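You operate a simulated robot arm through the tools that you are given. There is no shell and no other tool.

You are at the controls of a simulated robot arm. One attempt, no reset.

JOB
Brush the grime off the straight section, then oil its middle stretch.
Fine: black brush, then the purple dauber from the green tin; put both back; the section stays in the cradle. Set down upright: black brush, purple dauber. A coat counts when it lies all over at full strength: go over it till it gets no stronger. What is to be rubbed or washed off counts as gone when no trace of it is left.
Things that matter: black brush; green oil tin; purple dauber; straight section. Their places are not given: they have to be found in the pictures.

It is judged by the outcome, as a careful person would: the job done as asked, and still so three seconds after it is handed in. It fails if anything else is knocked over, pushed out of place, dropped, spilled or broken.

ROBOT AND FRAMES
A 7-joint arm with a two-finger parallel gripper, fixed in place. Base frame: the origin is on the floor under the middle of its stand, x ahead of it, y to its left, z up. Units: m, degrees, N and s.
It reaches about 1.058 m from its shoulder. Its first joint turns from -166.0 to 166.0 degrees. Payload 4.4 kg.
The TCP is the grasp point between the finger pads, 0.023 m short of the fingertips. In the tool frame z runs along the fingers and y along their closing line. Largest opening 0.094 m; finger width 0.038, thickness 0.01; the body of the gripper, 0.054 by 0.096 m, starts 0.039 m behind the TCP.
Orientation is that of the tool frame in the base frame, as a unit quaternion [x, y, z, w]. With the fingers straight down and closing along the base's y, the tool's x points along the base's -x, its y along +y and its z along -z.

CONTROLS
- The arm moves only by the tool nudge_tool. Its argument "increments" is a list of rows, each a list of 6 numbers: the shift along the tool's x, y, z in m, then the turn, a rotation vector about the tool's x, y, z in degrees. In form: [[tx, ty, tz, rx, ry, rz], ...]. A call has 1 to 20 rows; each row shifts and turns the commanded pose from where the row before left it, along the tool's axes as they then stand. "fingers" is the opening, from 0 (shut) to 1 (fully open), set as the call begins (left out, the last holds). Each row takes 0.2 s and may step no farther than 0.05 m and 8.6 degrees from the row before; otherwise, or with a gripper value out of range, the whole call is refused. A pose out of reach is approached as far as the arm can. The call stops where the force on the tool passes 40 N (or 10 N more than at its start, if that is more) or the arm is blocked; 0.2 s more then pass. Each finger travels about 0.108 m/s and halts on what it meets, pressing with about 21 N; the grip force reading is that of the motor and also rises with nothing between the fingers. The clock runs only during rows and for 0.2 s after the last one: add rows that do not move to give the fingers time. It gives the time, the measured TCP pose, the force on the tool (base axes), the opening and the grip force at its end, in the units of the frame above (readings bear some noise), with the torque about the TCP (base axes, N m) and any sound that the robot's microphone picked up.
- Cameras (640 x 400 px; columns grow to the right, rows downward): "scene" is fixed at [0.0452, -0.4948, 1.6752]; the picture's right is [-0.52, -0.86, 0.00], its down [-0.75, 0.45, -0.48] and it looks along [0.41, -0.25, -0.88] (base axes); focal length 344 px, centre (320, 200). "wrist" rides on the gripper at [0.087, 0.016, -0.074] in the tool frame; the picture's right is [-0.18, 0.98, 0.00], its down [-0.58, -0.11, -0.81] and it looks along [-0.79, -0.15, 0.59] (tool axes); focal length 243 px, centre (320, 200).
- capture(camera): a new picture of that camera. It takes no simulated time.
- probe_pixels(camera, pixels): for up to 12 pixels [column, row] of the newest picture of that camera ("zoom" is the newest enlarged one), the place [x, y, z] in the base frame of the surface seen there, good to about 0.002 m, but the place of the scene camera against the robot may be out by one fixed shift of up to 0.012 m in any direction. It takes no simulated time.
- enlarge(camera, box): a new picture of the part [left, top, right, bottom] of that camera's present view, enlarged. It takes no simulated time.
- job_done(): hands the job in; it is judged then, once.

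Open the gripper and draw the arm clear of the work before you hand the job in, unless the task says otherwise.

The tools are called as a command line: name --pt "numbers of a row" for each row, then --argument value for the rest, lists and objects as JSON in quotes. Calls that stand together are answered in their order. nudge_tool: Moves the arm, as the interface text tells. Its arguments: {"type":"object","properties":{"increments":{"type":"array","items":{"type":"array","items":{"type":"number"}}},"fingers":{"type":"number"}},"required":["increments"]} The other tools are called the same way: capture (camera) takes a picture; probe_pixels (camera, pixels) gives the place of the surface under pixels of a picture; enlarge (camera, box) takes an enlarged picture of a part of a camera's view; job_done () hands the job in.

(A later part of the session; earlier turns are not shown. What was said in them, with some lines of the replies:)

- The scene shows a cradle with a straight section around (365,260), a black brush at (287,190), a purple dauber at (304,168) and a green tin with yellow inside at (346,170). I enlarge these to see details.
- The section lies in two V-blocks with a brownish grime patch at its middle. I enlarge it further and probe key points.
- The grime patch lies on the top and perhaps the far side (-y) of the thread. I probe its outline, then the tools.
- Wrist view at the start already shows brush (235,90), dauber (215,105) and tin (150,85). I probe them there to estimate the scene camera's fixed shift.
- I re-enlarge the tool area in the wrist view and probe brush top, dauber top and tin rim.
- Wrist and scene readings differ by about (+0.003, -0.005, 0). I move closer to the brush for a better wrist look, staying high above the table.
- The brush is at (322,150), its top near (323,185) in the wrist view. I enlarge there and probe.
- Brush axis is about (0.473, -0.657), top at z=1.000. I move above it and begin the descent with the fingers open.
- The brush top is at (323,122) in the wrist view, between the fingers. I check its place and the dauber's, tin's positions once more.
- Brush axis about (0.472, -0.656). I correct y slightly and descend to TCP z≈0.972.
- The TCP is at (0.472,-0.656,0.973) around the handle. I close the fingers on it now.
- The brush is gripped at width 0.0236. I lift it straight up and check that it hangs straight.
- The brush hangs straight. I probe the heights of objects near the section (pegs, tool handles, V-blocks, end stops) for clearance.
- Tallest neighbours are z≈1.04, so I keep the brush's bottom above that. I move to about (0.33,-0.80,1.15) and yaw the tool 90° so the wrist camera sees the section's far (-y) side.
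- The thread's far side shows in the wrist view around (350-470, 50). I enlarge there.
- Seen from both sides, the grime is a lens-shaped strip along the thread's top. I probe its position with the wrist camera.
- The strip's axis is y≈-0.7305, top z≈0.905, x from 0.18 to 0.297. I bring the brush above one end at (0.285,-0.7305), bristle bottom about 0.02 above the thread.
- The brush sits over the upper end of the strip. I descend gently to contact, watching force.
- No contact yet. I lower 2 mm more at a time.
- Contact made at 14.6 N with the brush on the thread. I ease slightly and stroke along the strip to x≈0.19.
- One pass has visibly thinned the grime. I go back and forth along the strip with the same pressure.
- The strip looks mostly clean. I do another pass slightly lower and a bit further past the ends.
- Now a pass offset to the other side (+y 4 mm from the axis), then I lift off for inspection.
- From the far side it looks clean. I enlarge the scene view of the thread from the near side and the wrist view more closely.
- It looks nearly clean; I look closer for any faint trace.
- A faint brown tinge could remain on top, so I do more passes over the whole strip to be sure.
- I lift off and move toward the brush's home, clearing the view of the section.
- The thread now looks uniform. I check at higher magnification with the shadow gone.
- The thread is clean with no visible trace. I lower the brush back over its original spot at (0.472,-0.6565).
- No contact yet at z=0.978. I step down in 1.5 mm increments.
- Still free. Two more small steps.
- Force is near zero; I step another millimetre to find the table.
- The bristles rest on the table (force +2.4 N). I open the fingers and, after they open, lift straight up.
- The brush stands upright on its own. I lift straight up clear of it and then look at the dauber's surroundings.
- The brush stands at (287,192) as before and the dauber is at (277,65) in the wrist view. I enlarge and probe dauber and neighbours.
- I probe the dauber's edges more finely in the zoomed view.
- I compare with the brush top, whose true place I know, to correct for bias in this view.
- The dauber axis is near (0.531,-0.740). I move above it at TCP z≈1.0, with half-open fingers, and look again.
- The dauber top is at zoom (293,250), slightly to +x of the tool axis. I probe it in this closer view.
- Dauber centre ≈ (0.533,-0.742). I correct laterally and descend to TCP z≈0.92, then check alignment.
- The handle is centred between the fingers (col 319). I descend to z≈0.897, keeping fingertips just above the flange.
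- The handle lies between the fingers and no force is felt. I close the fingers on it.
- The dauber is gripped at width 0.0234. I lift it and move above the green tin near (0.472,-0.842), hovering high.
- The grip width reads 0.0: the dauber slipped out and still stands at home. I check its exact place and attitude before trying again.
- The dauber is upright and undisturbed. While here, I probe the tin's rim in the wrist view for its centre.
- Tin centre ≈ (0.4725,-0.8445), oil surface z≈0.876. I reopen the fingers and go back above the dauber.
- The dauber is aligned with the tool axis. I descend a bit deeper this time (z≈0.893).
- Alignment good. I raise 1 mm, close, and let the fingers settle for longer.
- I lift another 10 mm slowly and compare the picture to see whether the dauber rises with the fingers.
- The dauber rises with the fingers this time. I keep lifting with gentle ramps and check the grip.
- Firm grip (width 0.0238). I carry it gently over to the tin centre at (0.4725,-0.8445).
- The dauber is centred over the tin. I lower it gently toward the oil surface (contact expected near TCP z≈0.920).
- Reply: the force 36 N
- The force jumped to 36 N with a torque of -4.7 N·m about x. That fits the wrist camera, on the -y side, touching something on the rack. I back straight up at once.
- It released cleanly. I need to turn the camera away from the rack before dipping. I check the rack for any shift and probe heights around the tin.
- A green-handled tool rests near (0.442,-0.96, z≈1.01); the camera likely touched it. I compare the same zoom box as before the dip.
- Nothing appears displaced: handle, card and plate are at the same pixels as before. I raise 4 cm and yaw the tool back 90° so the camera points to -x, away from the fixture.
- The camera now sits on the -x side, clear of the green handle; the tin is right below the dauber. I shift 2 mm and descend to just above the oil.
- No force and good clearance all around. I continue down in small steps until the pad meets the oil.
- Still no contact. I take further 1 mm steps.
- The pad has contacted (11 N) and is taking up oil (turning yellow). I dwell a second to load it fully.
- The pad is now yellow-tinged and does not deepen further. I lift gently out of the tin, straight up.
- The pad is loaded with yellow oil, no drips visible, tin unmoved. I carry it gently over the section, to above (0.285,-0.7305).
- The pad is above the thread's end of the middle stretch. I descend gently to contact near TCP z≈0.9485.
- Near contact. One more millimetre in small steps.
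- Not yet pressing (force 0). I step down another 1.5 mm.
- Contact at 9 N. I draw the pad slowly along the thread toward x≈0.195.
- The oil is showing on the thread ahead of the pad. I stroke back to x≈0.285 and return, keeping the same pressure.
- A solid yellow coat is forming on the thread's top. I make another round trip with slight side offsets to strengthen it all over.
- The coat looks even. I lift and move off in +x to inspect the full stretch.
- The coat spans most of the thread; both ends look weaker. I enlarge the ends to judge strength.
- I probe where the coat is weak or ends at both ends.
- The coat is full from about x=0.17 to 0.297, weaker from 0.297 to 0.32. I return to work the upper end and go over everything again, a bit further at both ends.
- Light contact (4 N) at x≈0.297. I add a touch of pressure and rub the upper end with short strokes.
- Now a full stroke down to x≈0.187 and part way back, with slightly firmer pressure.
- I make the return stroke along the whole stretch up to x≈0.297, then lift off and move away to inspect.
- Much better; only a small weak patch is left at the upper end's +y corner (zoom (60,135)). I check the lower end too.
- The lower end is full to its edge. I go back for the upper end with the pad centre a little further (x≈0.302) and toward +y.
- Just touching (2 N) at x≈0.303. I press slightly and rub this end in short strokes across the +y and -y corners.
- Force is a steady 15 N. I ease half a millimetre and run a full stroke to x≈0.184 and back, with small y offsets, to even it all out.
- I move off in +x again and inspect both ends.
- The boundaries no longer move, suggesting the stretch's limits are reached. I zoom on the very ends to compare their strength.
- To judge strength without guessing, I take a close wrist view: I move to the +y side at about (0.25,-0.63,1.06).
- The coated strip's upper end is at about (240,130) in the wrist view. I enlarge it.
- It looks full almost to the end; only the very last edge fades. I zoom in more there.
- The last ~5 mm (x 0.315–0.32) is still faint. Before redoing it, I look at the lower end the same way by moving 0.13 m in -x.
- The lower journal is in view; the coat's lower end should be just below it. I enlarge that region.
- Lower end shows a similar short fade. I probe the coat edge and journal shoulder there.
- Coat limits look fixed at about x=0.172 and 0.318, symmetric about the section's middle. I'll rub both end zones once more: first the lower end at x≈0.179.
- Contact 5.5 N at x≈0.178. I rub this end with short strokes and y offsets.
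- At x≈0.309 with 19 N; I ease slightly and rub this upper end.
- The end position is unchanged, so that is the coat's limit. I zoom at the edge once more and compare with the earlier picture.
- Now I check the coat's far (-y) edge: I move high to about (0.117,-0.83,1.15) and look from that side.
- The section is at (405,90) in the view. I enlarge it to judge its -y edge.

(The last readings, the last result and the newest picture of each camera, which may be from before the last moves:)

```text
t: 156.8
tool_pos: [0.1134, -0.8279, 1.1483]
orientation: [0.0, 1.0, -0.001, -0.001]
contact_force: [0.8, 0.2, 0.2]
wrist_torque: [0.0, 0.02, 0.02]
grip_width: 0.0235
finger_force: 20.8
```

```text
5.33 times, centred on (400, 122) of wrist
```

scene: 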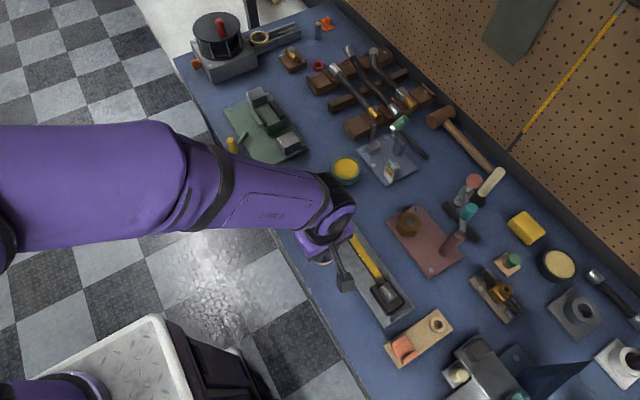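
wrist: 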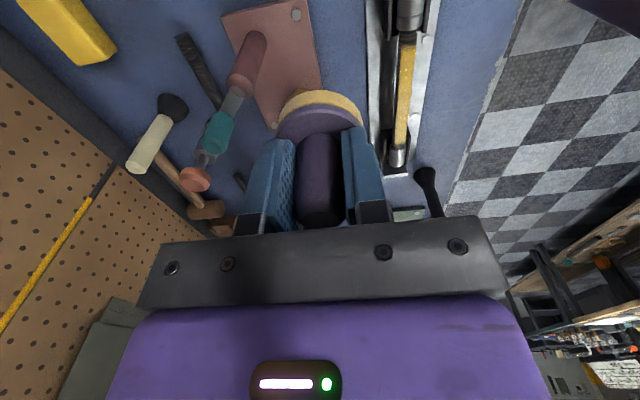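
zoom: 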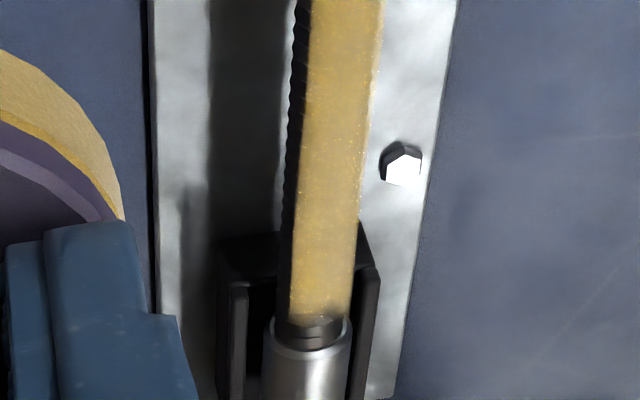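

The coat is uniform and full across the whole rectangle on this side as well. I now carry the dauber gently back toward its home at (0.5335,-0.7435), staying high.

nudge_tool --pt "-0.006 0.0012 0 0 0 0" --pt "-0.011 0.0022 0 0 0 0" --pt "-0.016 0.0032 0 0 0 0" --pt "-0.016 0.0032 0 0 0 0" --pt "-0.016 0.0032 0 0 0 0" --pt "-0.016 0.0032 0 0 0 0" --pt "-0.016 0.0032 0 0 0 0" --pt "-0.016 0.0032 0 0 0 0" --pt "-0.016 0.0032 0 0 0 0" --pt "-0.016 0.0032 0 0 0 0" --pt "-0.016 0.0032 0 0 0 0" --pt "-0.016 0.0032 0 0 0 0" --pt "-0.016 0.0032 0 0 0 0" --pt "-0.016 0.0032 0 0 0 0" --pt "-0.016 0.0032 0 0 0 0" --pt "-0.016 0.0032 0 0 0 0" --pt "-0.011 0.0022 0 0 0 0" --pt "-0.006 0.0012 0 0 0 0" --pt "0 0 0 0 0 0"

nudge_tool --pt "-0.006 0.0012 0 0 0 0" --pt "-0.011 0.0022 0 0 0 0" --pt "-0.016 0.0033 0 0 0 0" --pt "-0.016 0.0033 0 0 0 0" --pt "-0.016 0.0033 0 0 0 0" --pt "-0.016 0.0033 0 0 0 0" --pt "-0.016 0.0033 0 0 0 0" --pt "-0.016 0.0033 0 0 0 0" --pt "-0.016 0.0033 0 0 0 0" --pt "-0.016 0.0033 0 0 0 0" --pt "-0.011 0.0022 0 0 0 0" --pt "-0.006 0.0012 0 0 0 0" --pt "0 0 0 0 0 0"

capture --camera "wrist"

capture --camera "scene"

```text
t: 160.8
tool_pos: [0.3713, -0.7761, 1.1491]
orientation: [0.0, 1.0, -0.001, 0.0]
contact_force: [-0.4, -0.8, -0.8]
wrist_torque: [0.0, 0.03, -0.01]
grip_width: 0.0238
finger_force: 21.4
```

```text
t: 163.6
tool_pos: [0.5333, -0.7429, 1.1489]
orientation: [0.0, 1.0, -0.001, -0.001]
contact_force: [-0.5, -0.7, 0.1]
wrist_torque: [0.02, 0.01, 0.02]
grip_width: 0.0235
finger_force: 21.5
```

```text
taken
```

wrist: 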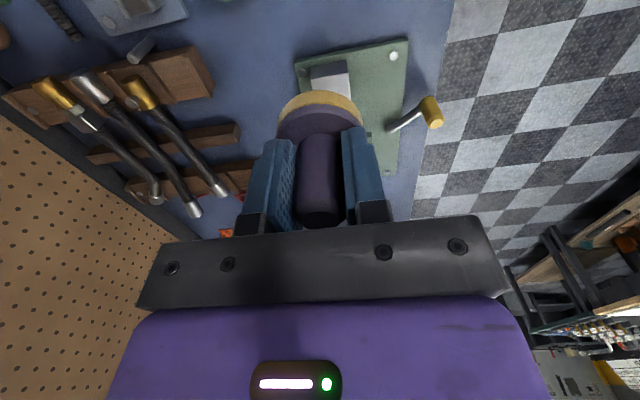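

```text
taken
```

scene: 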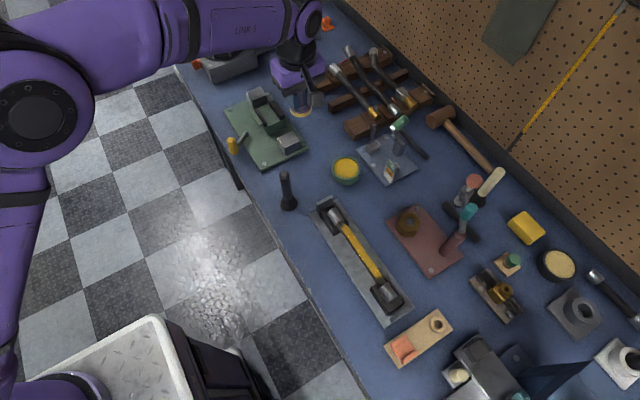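

At (0.5333,-0.7429,1.149) over the dauber's home. I descend in gentle steps to z≈0.905.

nudge_tool --pt "0 0 0.006 0 0 0" --pt "0 0 0.012 0 0 0" --pt "0 0 0.016 0 0 0" --pt "0 0 0.016 0 0 0" --pt "0 0 0.016 0 0 0" --pt "0 0 0.016 0 0 0" --pt "0 0 0.016 0 0 0" --pt "0 0 0.016 0 0 0" --pt "0 0 0.016 0 0 0" --pt "0 0 0.016 0 0 0" --pt "0 0 0.016 0 0 0" --pt "0 0 0.016 0 0 0" --pt "0 0 0.016 0 0 0" --pt "0 0 0.016 0 0 0" --pt "0 0 0.016 0 0 0" --pt "0 0 0.01 0 0 0" --pt "0 0 0.006 0 0 0" --pt "0 0 0 0 0 0"

capture --camera "wrist"

enlarge --camera "scene" --box '[240, 110, 380, 215]'

```text
t: 167.4
tool_pos: [0.5329, -0.7425, 0.9062]
orientation: [0.0, 1.0, 0.0, -0.001]
contact_force: [0.6, -0.7, -0.2]
wrist_torque: [0.0, 0.01, 0.0]
grip_width: 0.0236
finger_force: 20.8
```

```text
taken
```

wrist: 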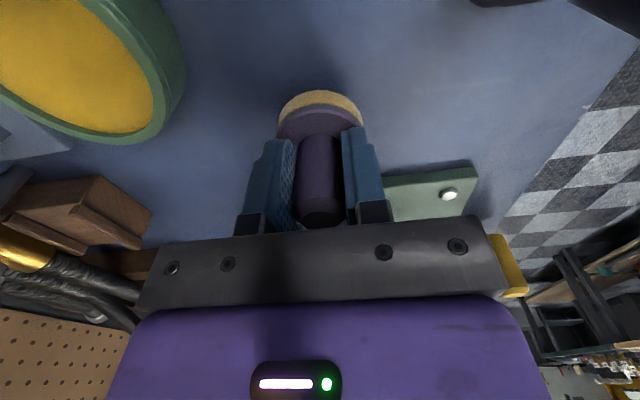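

```text
3.81 times, centred on (310, 162) of scene
```

zoom: 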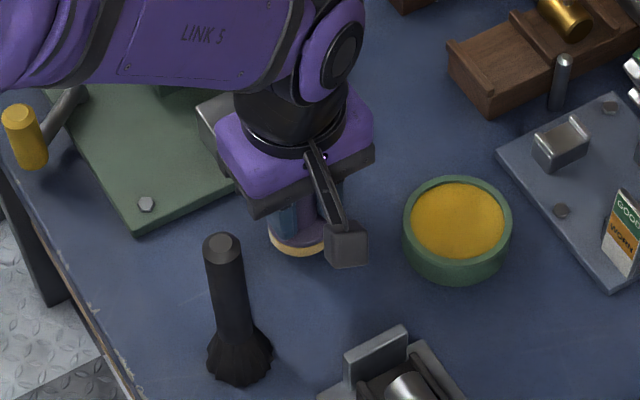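

All clear around. I lower the last centimetre in small steps to the table.

nudge_tool --pt "0 0 0.004 0 0 0" --pt "0 0 0.004 0 0 0" --pt "0 0 0.002 0 0 0" --pt "0 0 0.001 0 0 0" --pt "0 0 0 0 0 0"

nudge_tool --pt "0 0 0.0007 0 0 0" --pt "0 0 0.0007 0 0 0" --pt "0 0 0 0 0 0"

```text
t: 168.6
tool_pos: [0.5338, -0.744, 0.8959]
orientation: [0.0, 1.0, -0.001, -0.002]
contact_force: [-1.0, 0.1, -0.9]
wrist_torque: [0.01, 0.01, 0.02]
grip_width: 0.0236
finger_force: 21.6
```

```text
t: 169.4
tool_pos: [0.5319, -0.7437, 0.895]
orientation: [0.0, 1.0, -0.001, -0.002]
contact_force: [-0.5, -0.1, -0.9]
wrist_torque: [-0.02, 0.01, -0.03]
grip_width: 0.0234
finger_force: 20.8
```

Not on the table yet. I continue with 0.7 mm steps.

nudge_tool --pt "0 0 0.0007 0 0 0" --pt "0 0 0.0007 0 0 0" --pt "0 0 0 0 0 0"

nudge_tool --pt "0 0 0.0007 0 0 0" --pt "0 0 0.0005 0 0 0" --pt "0 0 0 0 0 0"

```text
t: 170.2
tool_pos: [0.5321, -0.7429, 0.8926]
orientation: [0.0, 1.0, -0.001, 0.0]
contact_force: [0.1, -0.9, -0.7]
wrist_torque: [0.0, -0.02, 0.04]
grip_width: 0.0236
finger_force: 21.4
```

```text
t: 171.0
tool_pos: [0.5325, -0.7429, 0.8923]
orientation: [0.0, 1.0, -0.001, -0.001]
contact_force: [-0.5, -0.6, -1.0]
wrist_torque: [-0.01, 0.01, 0.02]
grip_width: 0.0238
finger_force: 21.2
```

nudge_tool --pt "0 0 0.0006 0 0 0" --pt "0 0 0.0006 0 0 0" --pt "0 0 0 0 0 0"

enlarge --camera "wrist" --box '[220, 60, 420, 240]'

```text
t: 171.8
tool_pos: [0.5334, -0.7427, 0.8905]
orientation: [0.0, 1.0, -0.001, -0.001]
contact_force: [-0.2, 0.8, 3.8]
wrist_torque: [0.08, 0.01, -0.02]
grip_width: 0.0236
finger_force: 20.7
```

```text
2.22 times, centred on (320, 150) of wrist
```

zoom: 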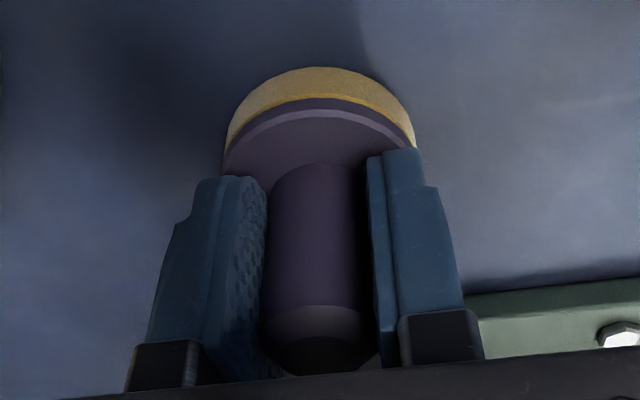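

The pad rests on the table (+3.8 N). I open the fingers.

nudge_tool --pt "0 0 0 0 0 0" --pt "0 0 0 0 0 0" --pt "0 0 0 0 0 0" --fingers 0.65

capture --camera "wrist"

```text
t: 172.6
tool_pos: [0.5329, -0.7427, 0.892]
orientation: [-0.001, 1.0, -0.001, -0.001]
contact_force: [0.1, -0.9, 3.6]
wrist_torque: [0.07, -0.02, -0.03]
grip_width: 0.0611
finger_force: 0.0
```

```text
taken
```

wrist: 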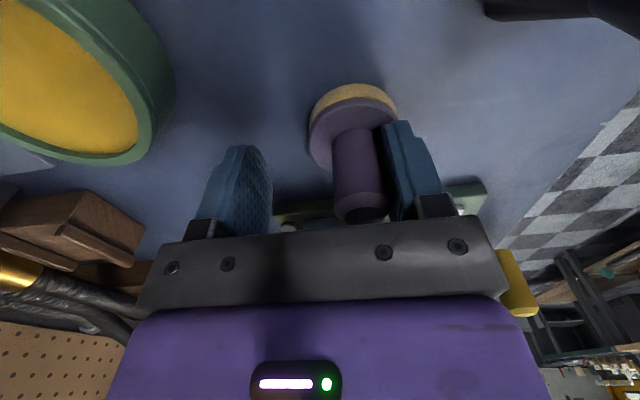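

The dauber shifted along with the right finger: that fingertip seems to press on the flange (3.6 N remains). I raise 2 mm to release it and look.

nudge_tool --pt "0 0 -0.001 0 0 0" --pt "0 0 -0.001 0 0 0" --pt "0 0 0 0 0 0"

capture --camera "wrist"

enlarge --camera "scene" --box '[260, 130, 350, 200]'

```text
t: 173.4
tool_pos: [0.5324, -0.7428, 0.8922]
orientation: [0.0, 1.0, -0.001, -0.002]
contact_force: [0.1, -0.1, 0.7]
wrist_torque: [0.0, 0.01, 0.0]
grip_width: 0.0611
finger_force: 0.1
```

```text
taken
```

wrist: 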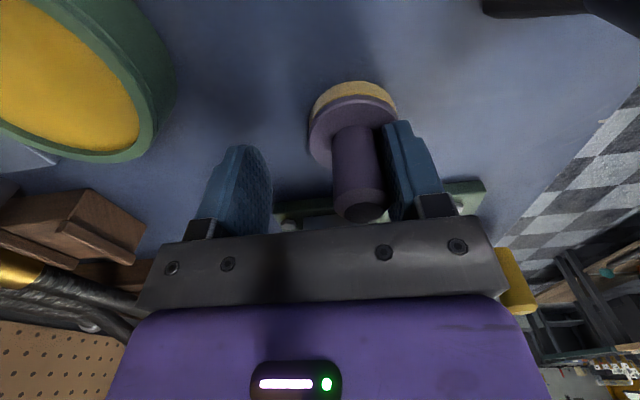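

```text
5.71 times, centred on (305, 165) of scene
```

zoom: 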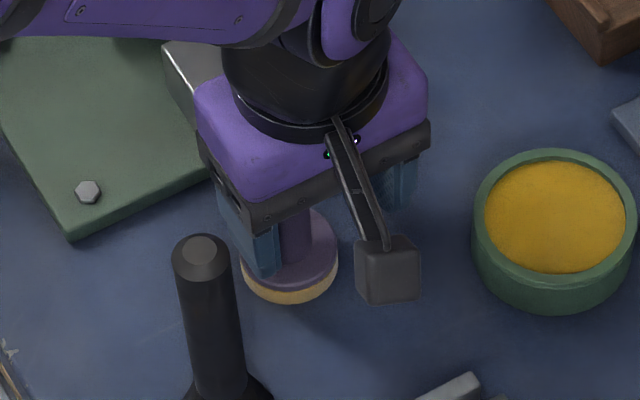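

The dauber now stands free and upright, displaced about 17 mm in +y. I raise so the fingertips clear the flange, centre on it, and will re-place it at home with a higher grip.

nudge_tool --pt "0 0 -0.002 0 0 0" --pt "0 0 -0.003 0 0 0" --pt "0 0 0 0 0 0" --pt "0 0.006 0 0 0 0" --pt "0 0.007 0 0 0 0" --pt "0 0.004 0 0 0 0" --pt "0 0 0 0 0 0" --fingers 0.65

capture --camera "wrist"

```text
t: 175.0
tool_pos: [0.5332, -0.7261, 0.8983]
orientation: [0.0, 1.0, -0.002, -0.001]
contact_force: [-1.0, 0.4, 0.8]
wrist_torque: [0.04, 0.01, 0.0]
grip_width: 0.0613
finger_force: 0.0
```

```text
taken
```

wrist: 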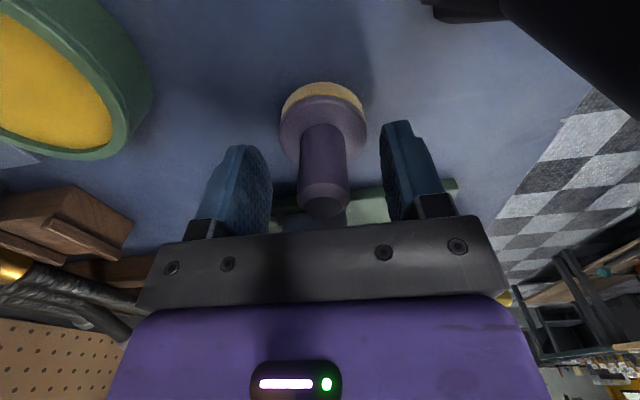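

Centred (col 323). I lower 3 mm to z≈0.895, leaving 4 mm above the flange, and close.

nudge_tool --pt "0 0.001 0.0015 0 0 0" --pt "0 0 0.0015 0 0 0" --pt "0 0 0 0 0 0"

nudge_tool --pt "0 0 0 0 0 0" --pt "0 0 0 0 0 0" --pt "0 0 0 0 0 0" --pt "0 0 0 0 0 0" --fingers 0

capture --camera "wrist"

```text
t: 175.8
tool_pos: [0.534, -0.7252, 0.8946]
orientation: [0.0, 1.0, -0.001, -0.001]
contact_force: [0.0, 0.0, 0.1]
wrist_torque: [-0.01, -0.02, 0.0]
grip_width: 0.0608
finger_force: 0.0
```

```text
t: 176.8
tool_pos: [0.5337, -0.7247, 0.896]
orientation: [0.0, 1.0, -0.001, -0.001]
contact_force: [0.0, -0.2, -1.4]
wrist_torque: [0.01, 0.0, -0.01]
grip_width: 0.0234
finger_force: 20.6
```

```text
taken
```

wrist: 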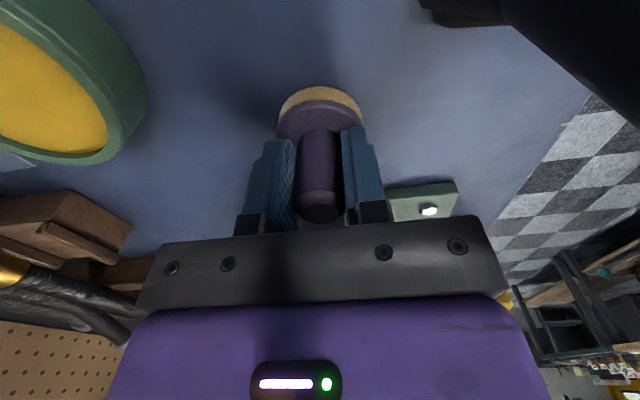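

Gripped. I lift about 5 mm slowly, shift 18 mm back in -y, and check.

nudge_tool --pt "0 0 -0.0015 0 0 0" --pt "0 0 -0.002 0 0 0" --pt "0 0 -0.0015 0 0 0" --pt "0 0 0 0 0 0" --pt "0 -0.003 0 0 0 0" --pt "0 -0.004 0 0 0 0" --pt "0 -0.004 0 0 0 0" --pt "0 -0.004 0 0 0 0" --pt "0 -0.003 0 0 0 0" --pt "0 0 0 0 0 0"

enlarge --camera "wrist" --box '[220, 60, 420, 240]'

enlarge --camera "scene" --box '[260, 130, 350, 200]'

```text
t: 179.0
tool_pos: [0.5318, -0.7422, 0.9005]
orientation: [0.0, 1.0, 0.0, -0.001]
contact_force: [-0.6, -1.0, -0.8]
wrist_torque: [0.03, -0.02, -0.02]
grip_width: 0.0237
finger_force: 21.0
```

```text
2.22 times, centred on (320, 150) of wrist
```

zoom: 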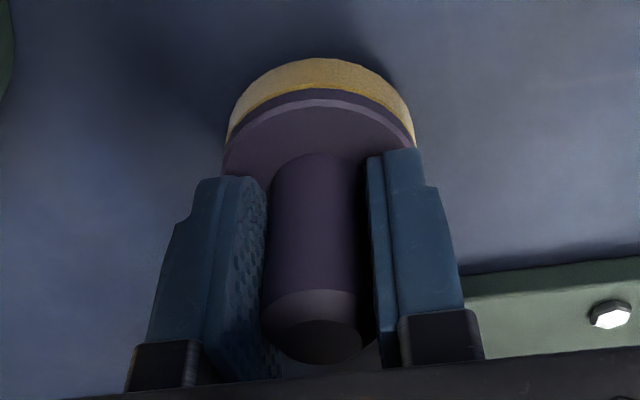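

```text
5.71 times, centred on (305, 165) of scene
```

zoom: 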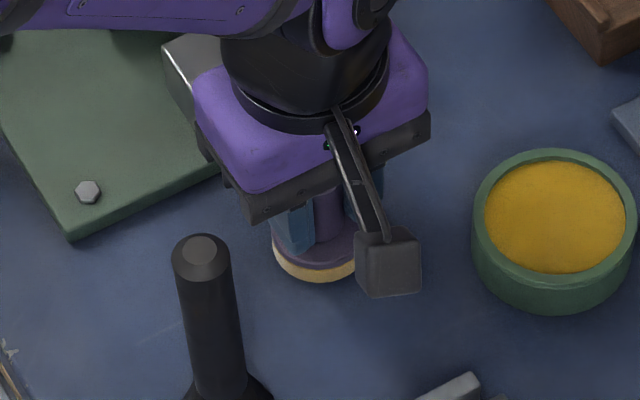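

The dauber is held and back over its home. I lower it to the table in small steps.

nudge_tool --pt "0 0 0.0015 0 0 0" --pt "0 0 0.0015 0 0 0" --pt "0 0 0.001 0 0 0" --pt "0 0 0.0005 0 0 0" --pt "0 0 0 0 0 0"

```text
t: 180.2
tool_pos: [0.5332, -0.7431, 0.8954]
orientation: [0.0, 1.0, -0.001, -0.001]
contact_force: [-0.6, 0.0, -0.3]
wrist_torque: [0.0, 0.0, 0.03]
grip_width: 0.0236
finger_force: 20.8
```

nudge_tool --pt "0 0 0.0005 0 0 0" --pt "0 0 0.0003 0 0 0" --pt "0 0 0 0 0 0"

```text
t: 181.0
tool_pos: [0.5329, -0.744, 0.8957]
orientation: [0.0, 1.0, 0.0, -0.002]
contact_force: [0.9, 1.2, 0.0]
wrist_torque: [0.04, -0.02, -0.01]
grip_width: 0.0237
finger_force: 21.1
```

Practically touching. One more half millimetre, then I check the force.

nudge_tool --pt "0 0 0.0005 0 0 0" --pt "0 0 0 0 0 0"

```text
t: 181.6
tool_pos: [0.5329, -0.7431, 0.8944]
orientation: [0.0, 1.0, -0.001, -0.001]
contact_force: [0.0, 0.9, 5.0]
wrist_torque: [0.1, 0.06, 0.0]
grip_width: 0.0237
finger_force: 21.1
```

The pad is on the table (5 N). I ease up slightly and open the fingers a little first.

nudge_tool --pt "0 0 -0.0003 0 0 0" --pt "0 0 0 0 0 0" --pt "0 0 0 0 0 0" --fingers 0.4

capture --camera "wrist"

```text
t: 182.4
tool_pos: [0.533, -0.7427, 0.8939]
orientation: [0.0, 1.0, -0.001, -0.001]
contact_force: [-0.1, 0.5, 0.7]
wrist_torque: [-0.03, -0.01, 0.03]
grip_width: 0.0378
finger_force: 0.0
```

```text
taken
```

wrist: 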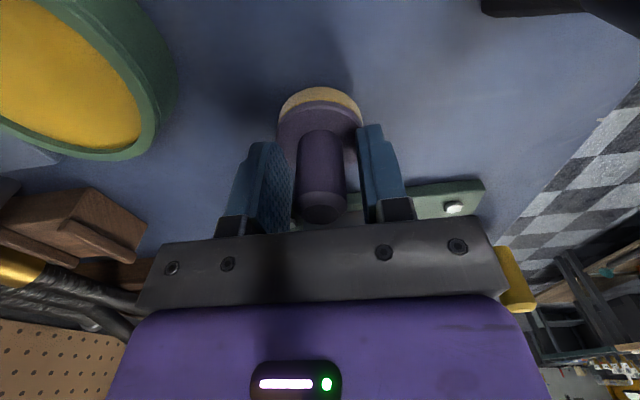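

The dauber stayed centred and upright this time. I open a little more, then rise straight up slowly.

nudge_tool --pt "0 0 0 0 0 0" --pt "0 0 -0.003 0 0 0" --pt "0 0 -0.008 0 0 0" --pt "0 0 -0.015 0 0 0" --pt "0 0 -0.02 0 0 0" --pt "0 0 -0.03 0 0 0" --pt "0 0 -0.04 0 0 0" --pt "0 0 -0.04 0 0 0" --pt "0 0 -0.04 0 0 0" --pt "0 0 0 0 0 0" --fingers 0.65

capture --camera "wrist"

capture --camera "scene"

```text
t: 184.6
tool_pos: [0.5323, -0.743, 1.0905]
orientation: [0.001, 1.0, 0.0, -0.001]
contact_force: [0.3, -0.3, -0.2]
wrist_torque: [-0.01, -0.03, -0.03]
grip_width: 0.061
finger_force: 0.0
```

```text
taken
```

wrist: 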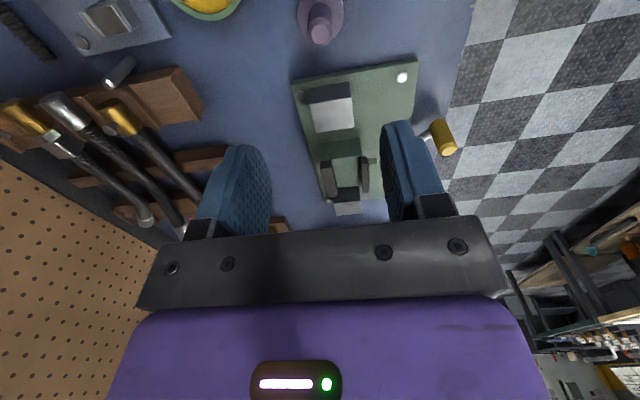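

```text
taken
```

scene: 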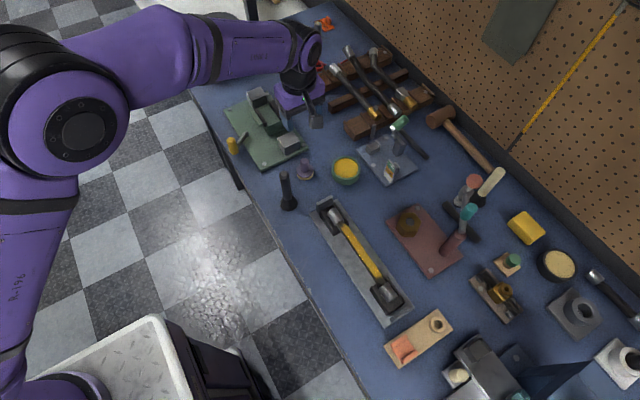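

The dauber stands at (305,168), the same as at the start. I raise and withdraw the arm to its starting area, then inspect everything.

nudge_tool --pt "0 0 -0.04 0 0 0" --pt "0 0 -0.04 0 0 0" --pt "0 0 -0.04 0 0 0" --pt "0 0 -0.04 0 0 0" --pt "0.02 0.032 0 0 0 0" --pt "0.02 0.032 0 0 0 0" --pt "0.02 0.032 0 0 0 0" --pt "0.02 0.032 0 0 0 0" --pt "0.02 0.032 0 0 0 0" --pt "0.02 0.032 0 0 0 0" --pt "0.02 0.032 0 0 0 0" --pt "0.02 0.03 0 0 0 0" --pt "0 0 0 0 0 0" --fingers 1

capture --camera "scene"

enlarge --camera "scene" --box '[260, 140, 380, 215]'

enlarge --camera "scene" --box '[290, 180, 450, 330]'

enlarge --camera "scene" --box '[340, 60, 460, 190]'

```text
t: 187.4
tool_pos: [0.3742, -0.489, 1.2512]
orientation: [0.0, 1.0, -0.001, -0.001]
contact_force: [-0.3, 0.3, 0.9]
wrist_torque: [0.02, 0.02, -0.01]
grip_width: 0.0938
finger_force: 0.0
```

```text
taken
```

scene: 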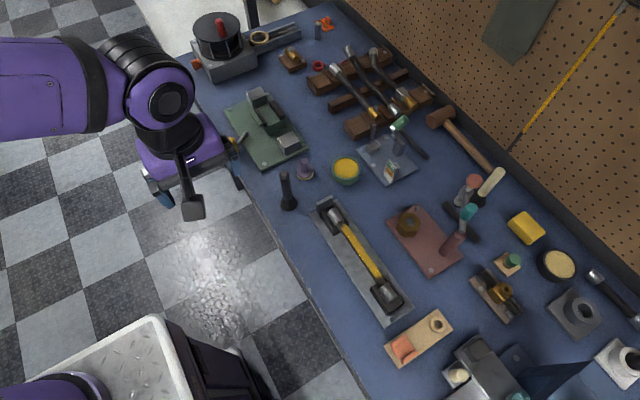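

```text
5.33 times, centred on (320, 178) of scene
```

zoom: 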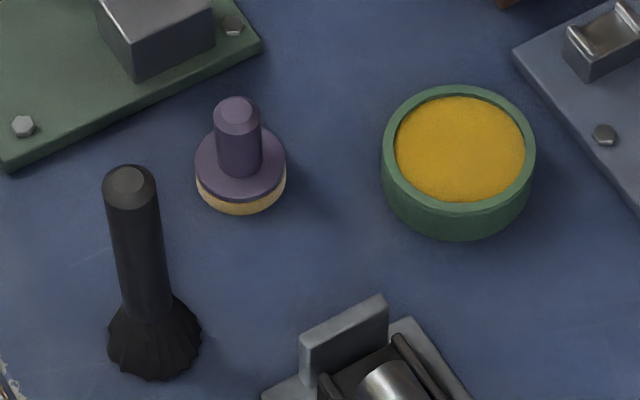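

```text
2.67 times, centred on (370, 255) of scene
```

zoom: 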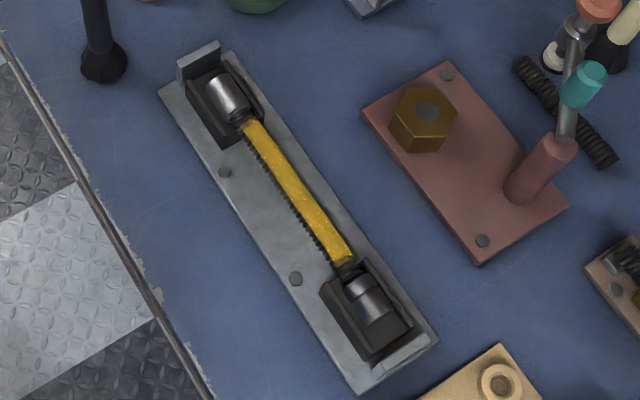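

```text
3.08 times, centred on (400, 125) of scene
```

zoom: 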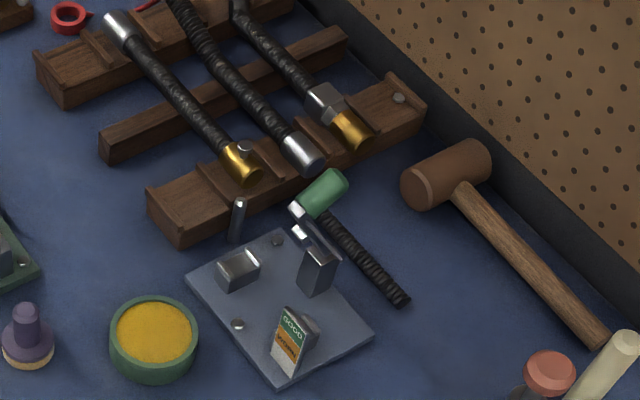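

Everything stands where it was, and the coat is in place. One last close look at the coat before handing in.

enlarge --camera "scene" --box '[345, 216, 375, 245]'

enlarge --camera "scene" --box '[366, 245, 396, 285]'

```text
13.79 times, centred on (360, 230) of scene
```

zoom: 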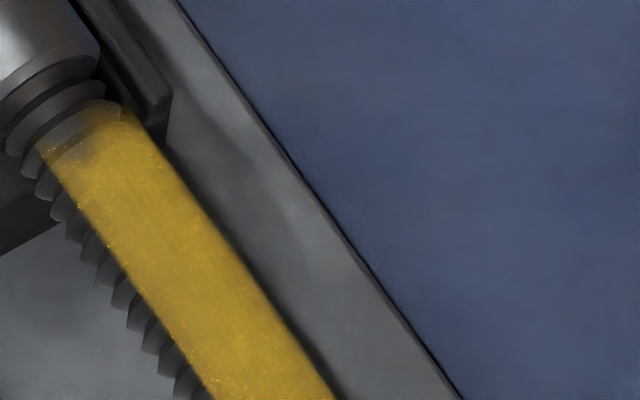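

```text
10.00 times, centred on (381, 265) of scene
```

zoom: 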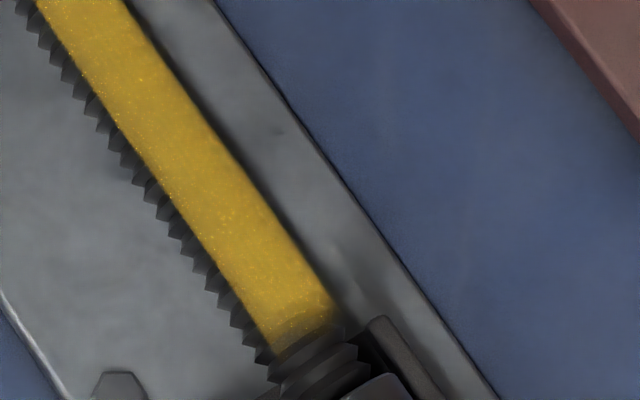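

The coat's edges did not change after rubbing well past them, so it is at full strength over the whole stretch. Both tools stand upright at their places and the arm is clear with the gripper open, so I hand in.

job_done

```text
The job is handed in.
```

The job is done and handed in. The straight section is brushed clean, its middle stretch is oiled, and it is still in the cradle. Both tools stand upright at their original spots, and the arm is clear with the gripper open.

- **Brushing:** I went over the thread until close views from both sides showed no trace of grime.
- **Oiling:** The coat covers the top of the thread from about x = 0.17 to 0.32. The last few millimetres at each end look slightly fainter. I rubbed well past both ends until the coat got no stronger, so I took the faintness to be just the edge of the coat.

Three things went wrong along the way:

- **Dauber slip:** On the first try the dauber slipped out of the grip as I lifted it. It stayed upright at its place, and I picked it up again more slowly.
- **Camera bump:** While lowering towards the oil tin, the wrist camera pressed with about 36 N on something at the back of the bench, most likely the green-handled fixture. I backed off and turned the camera away. Pictures before and after show nothing moved.
- **Dauber dragged:** When I first set the dauber down, a finger dragged it about 17 mm. I picked it up again and put it back on its original spot.
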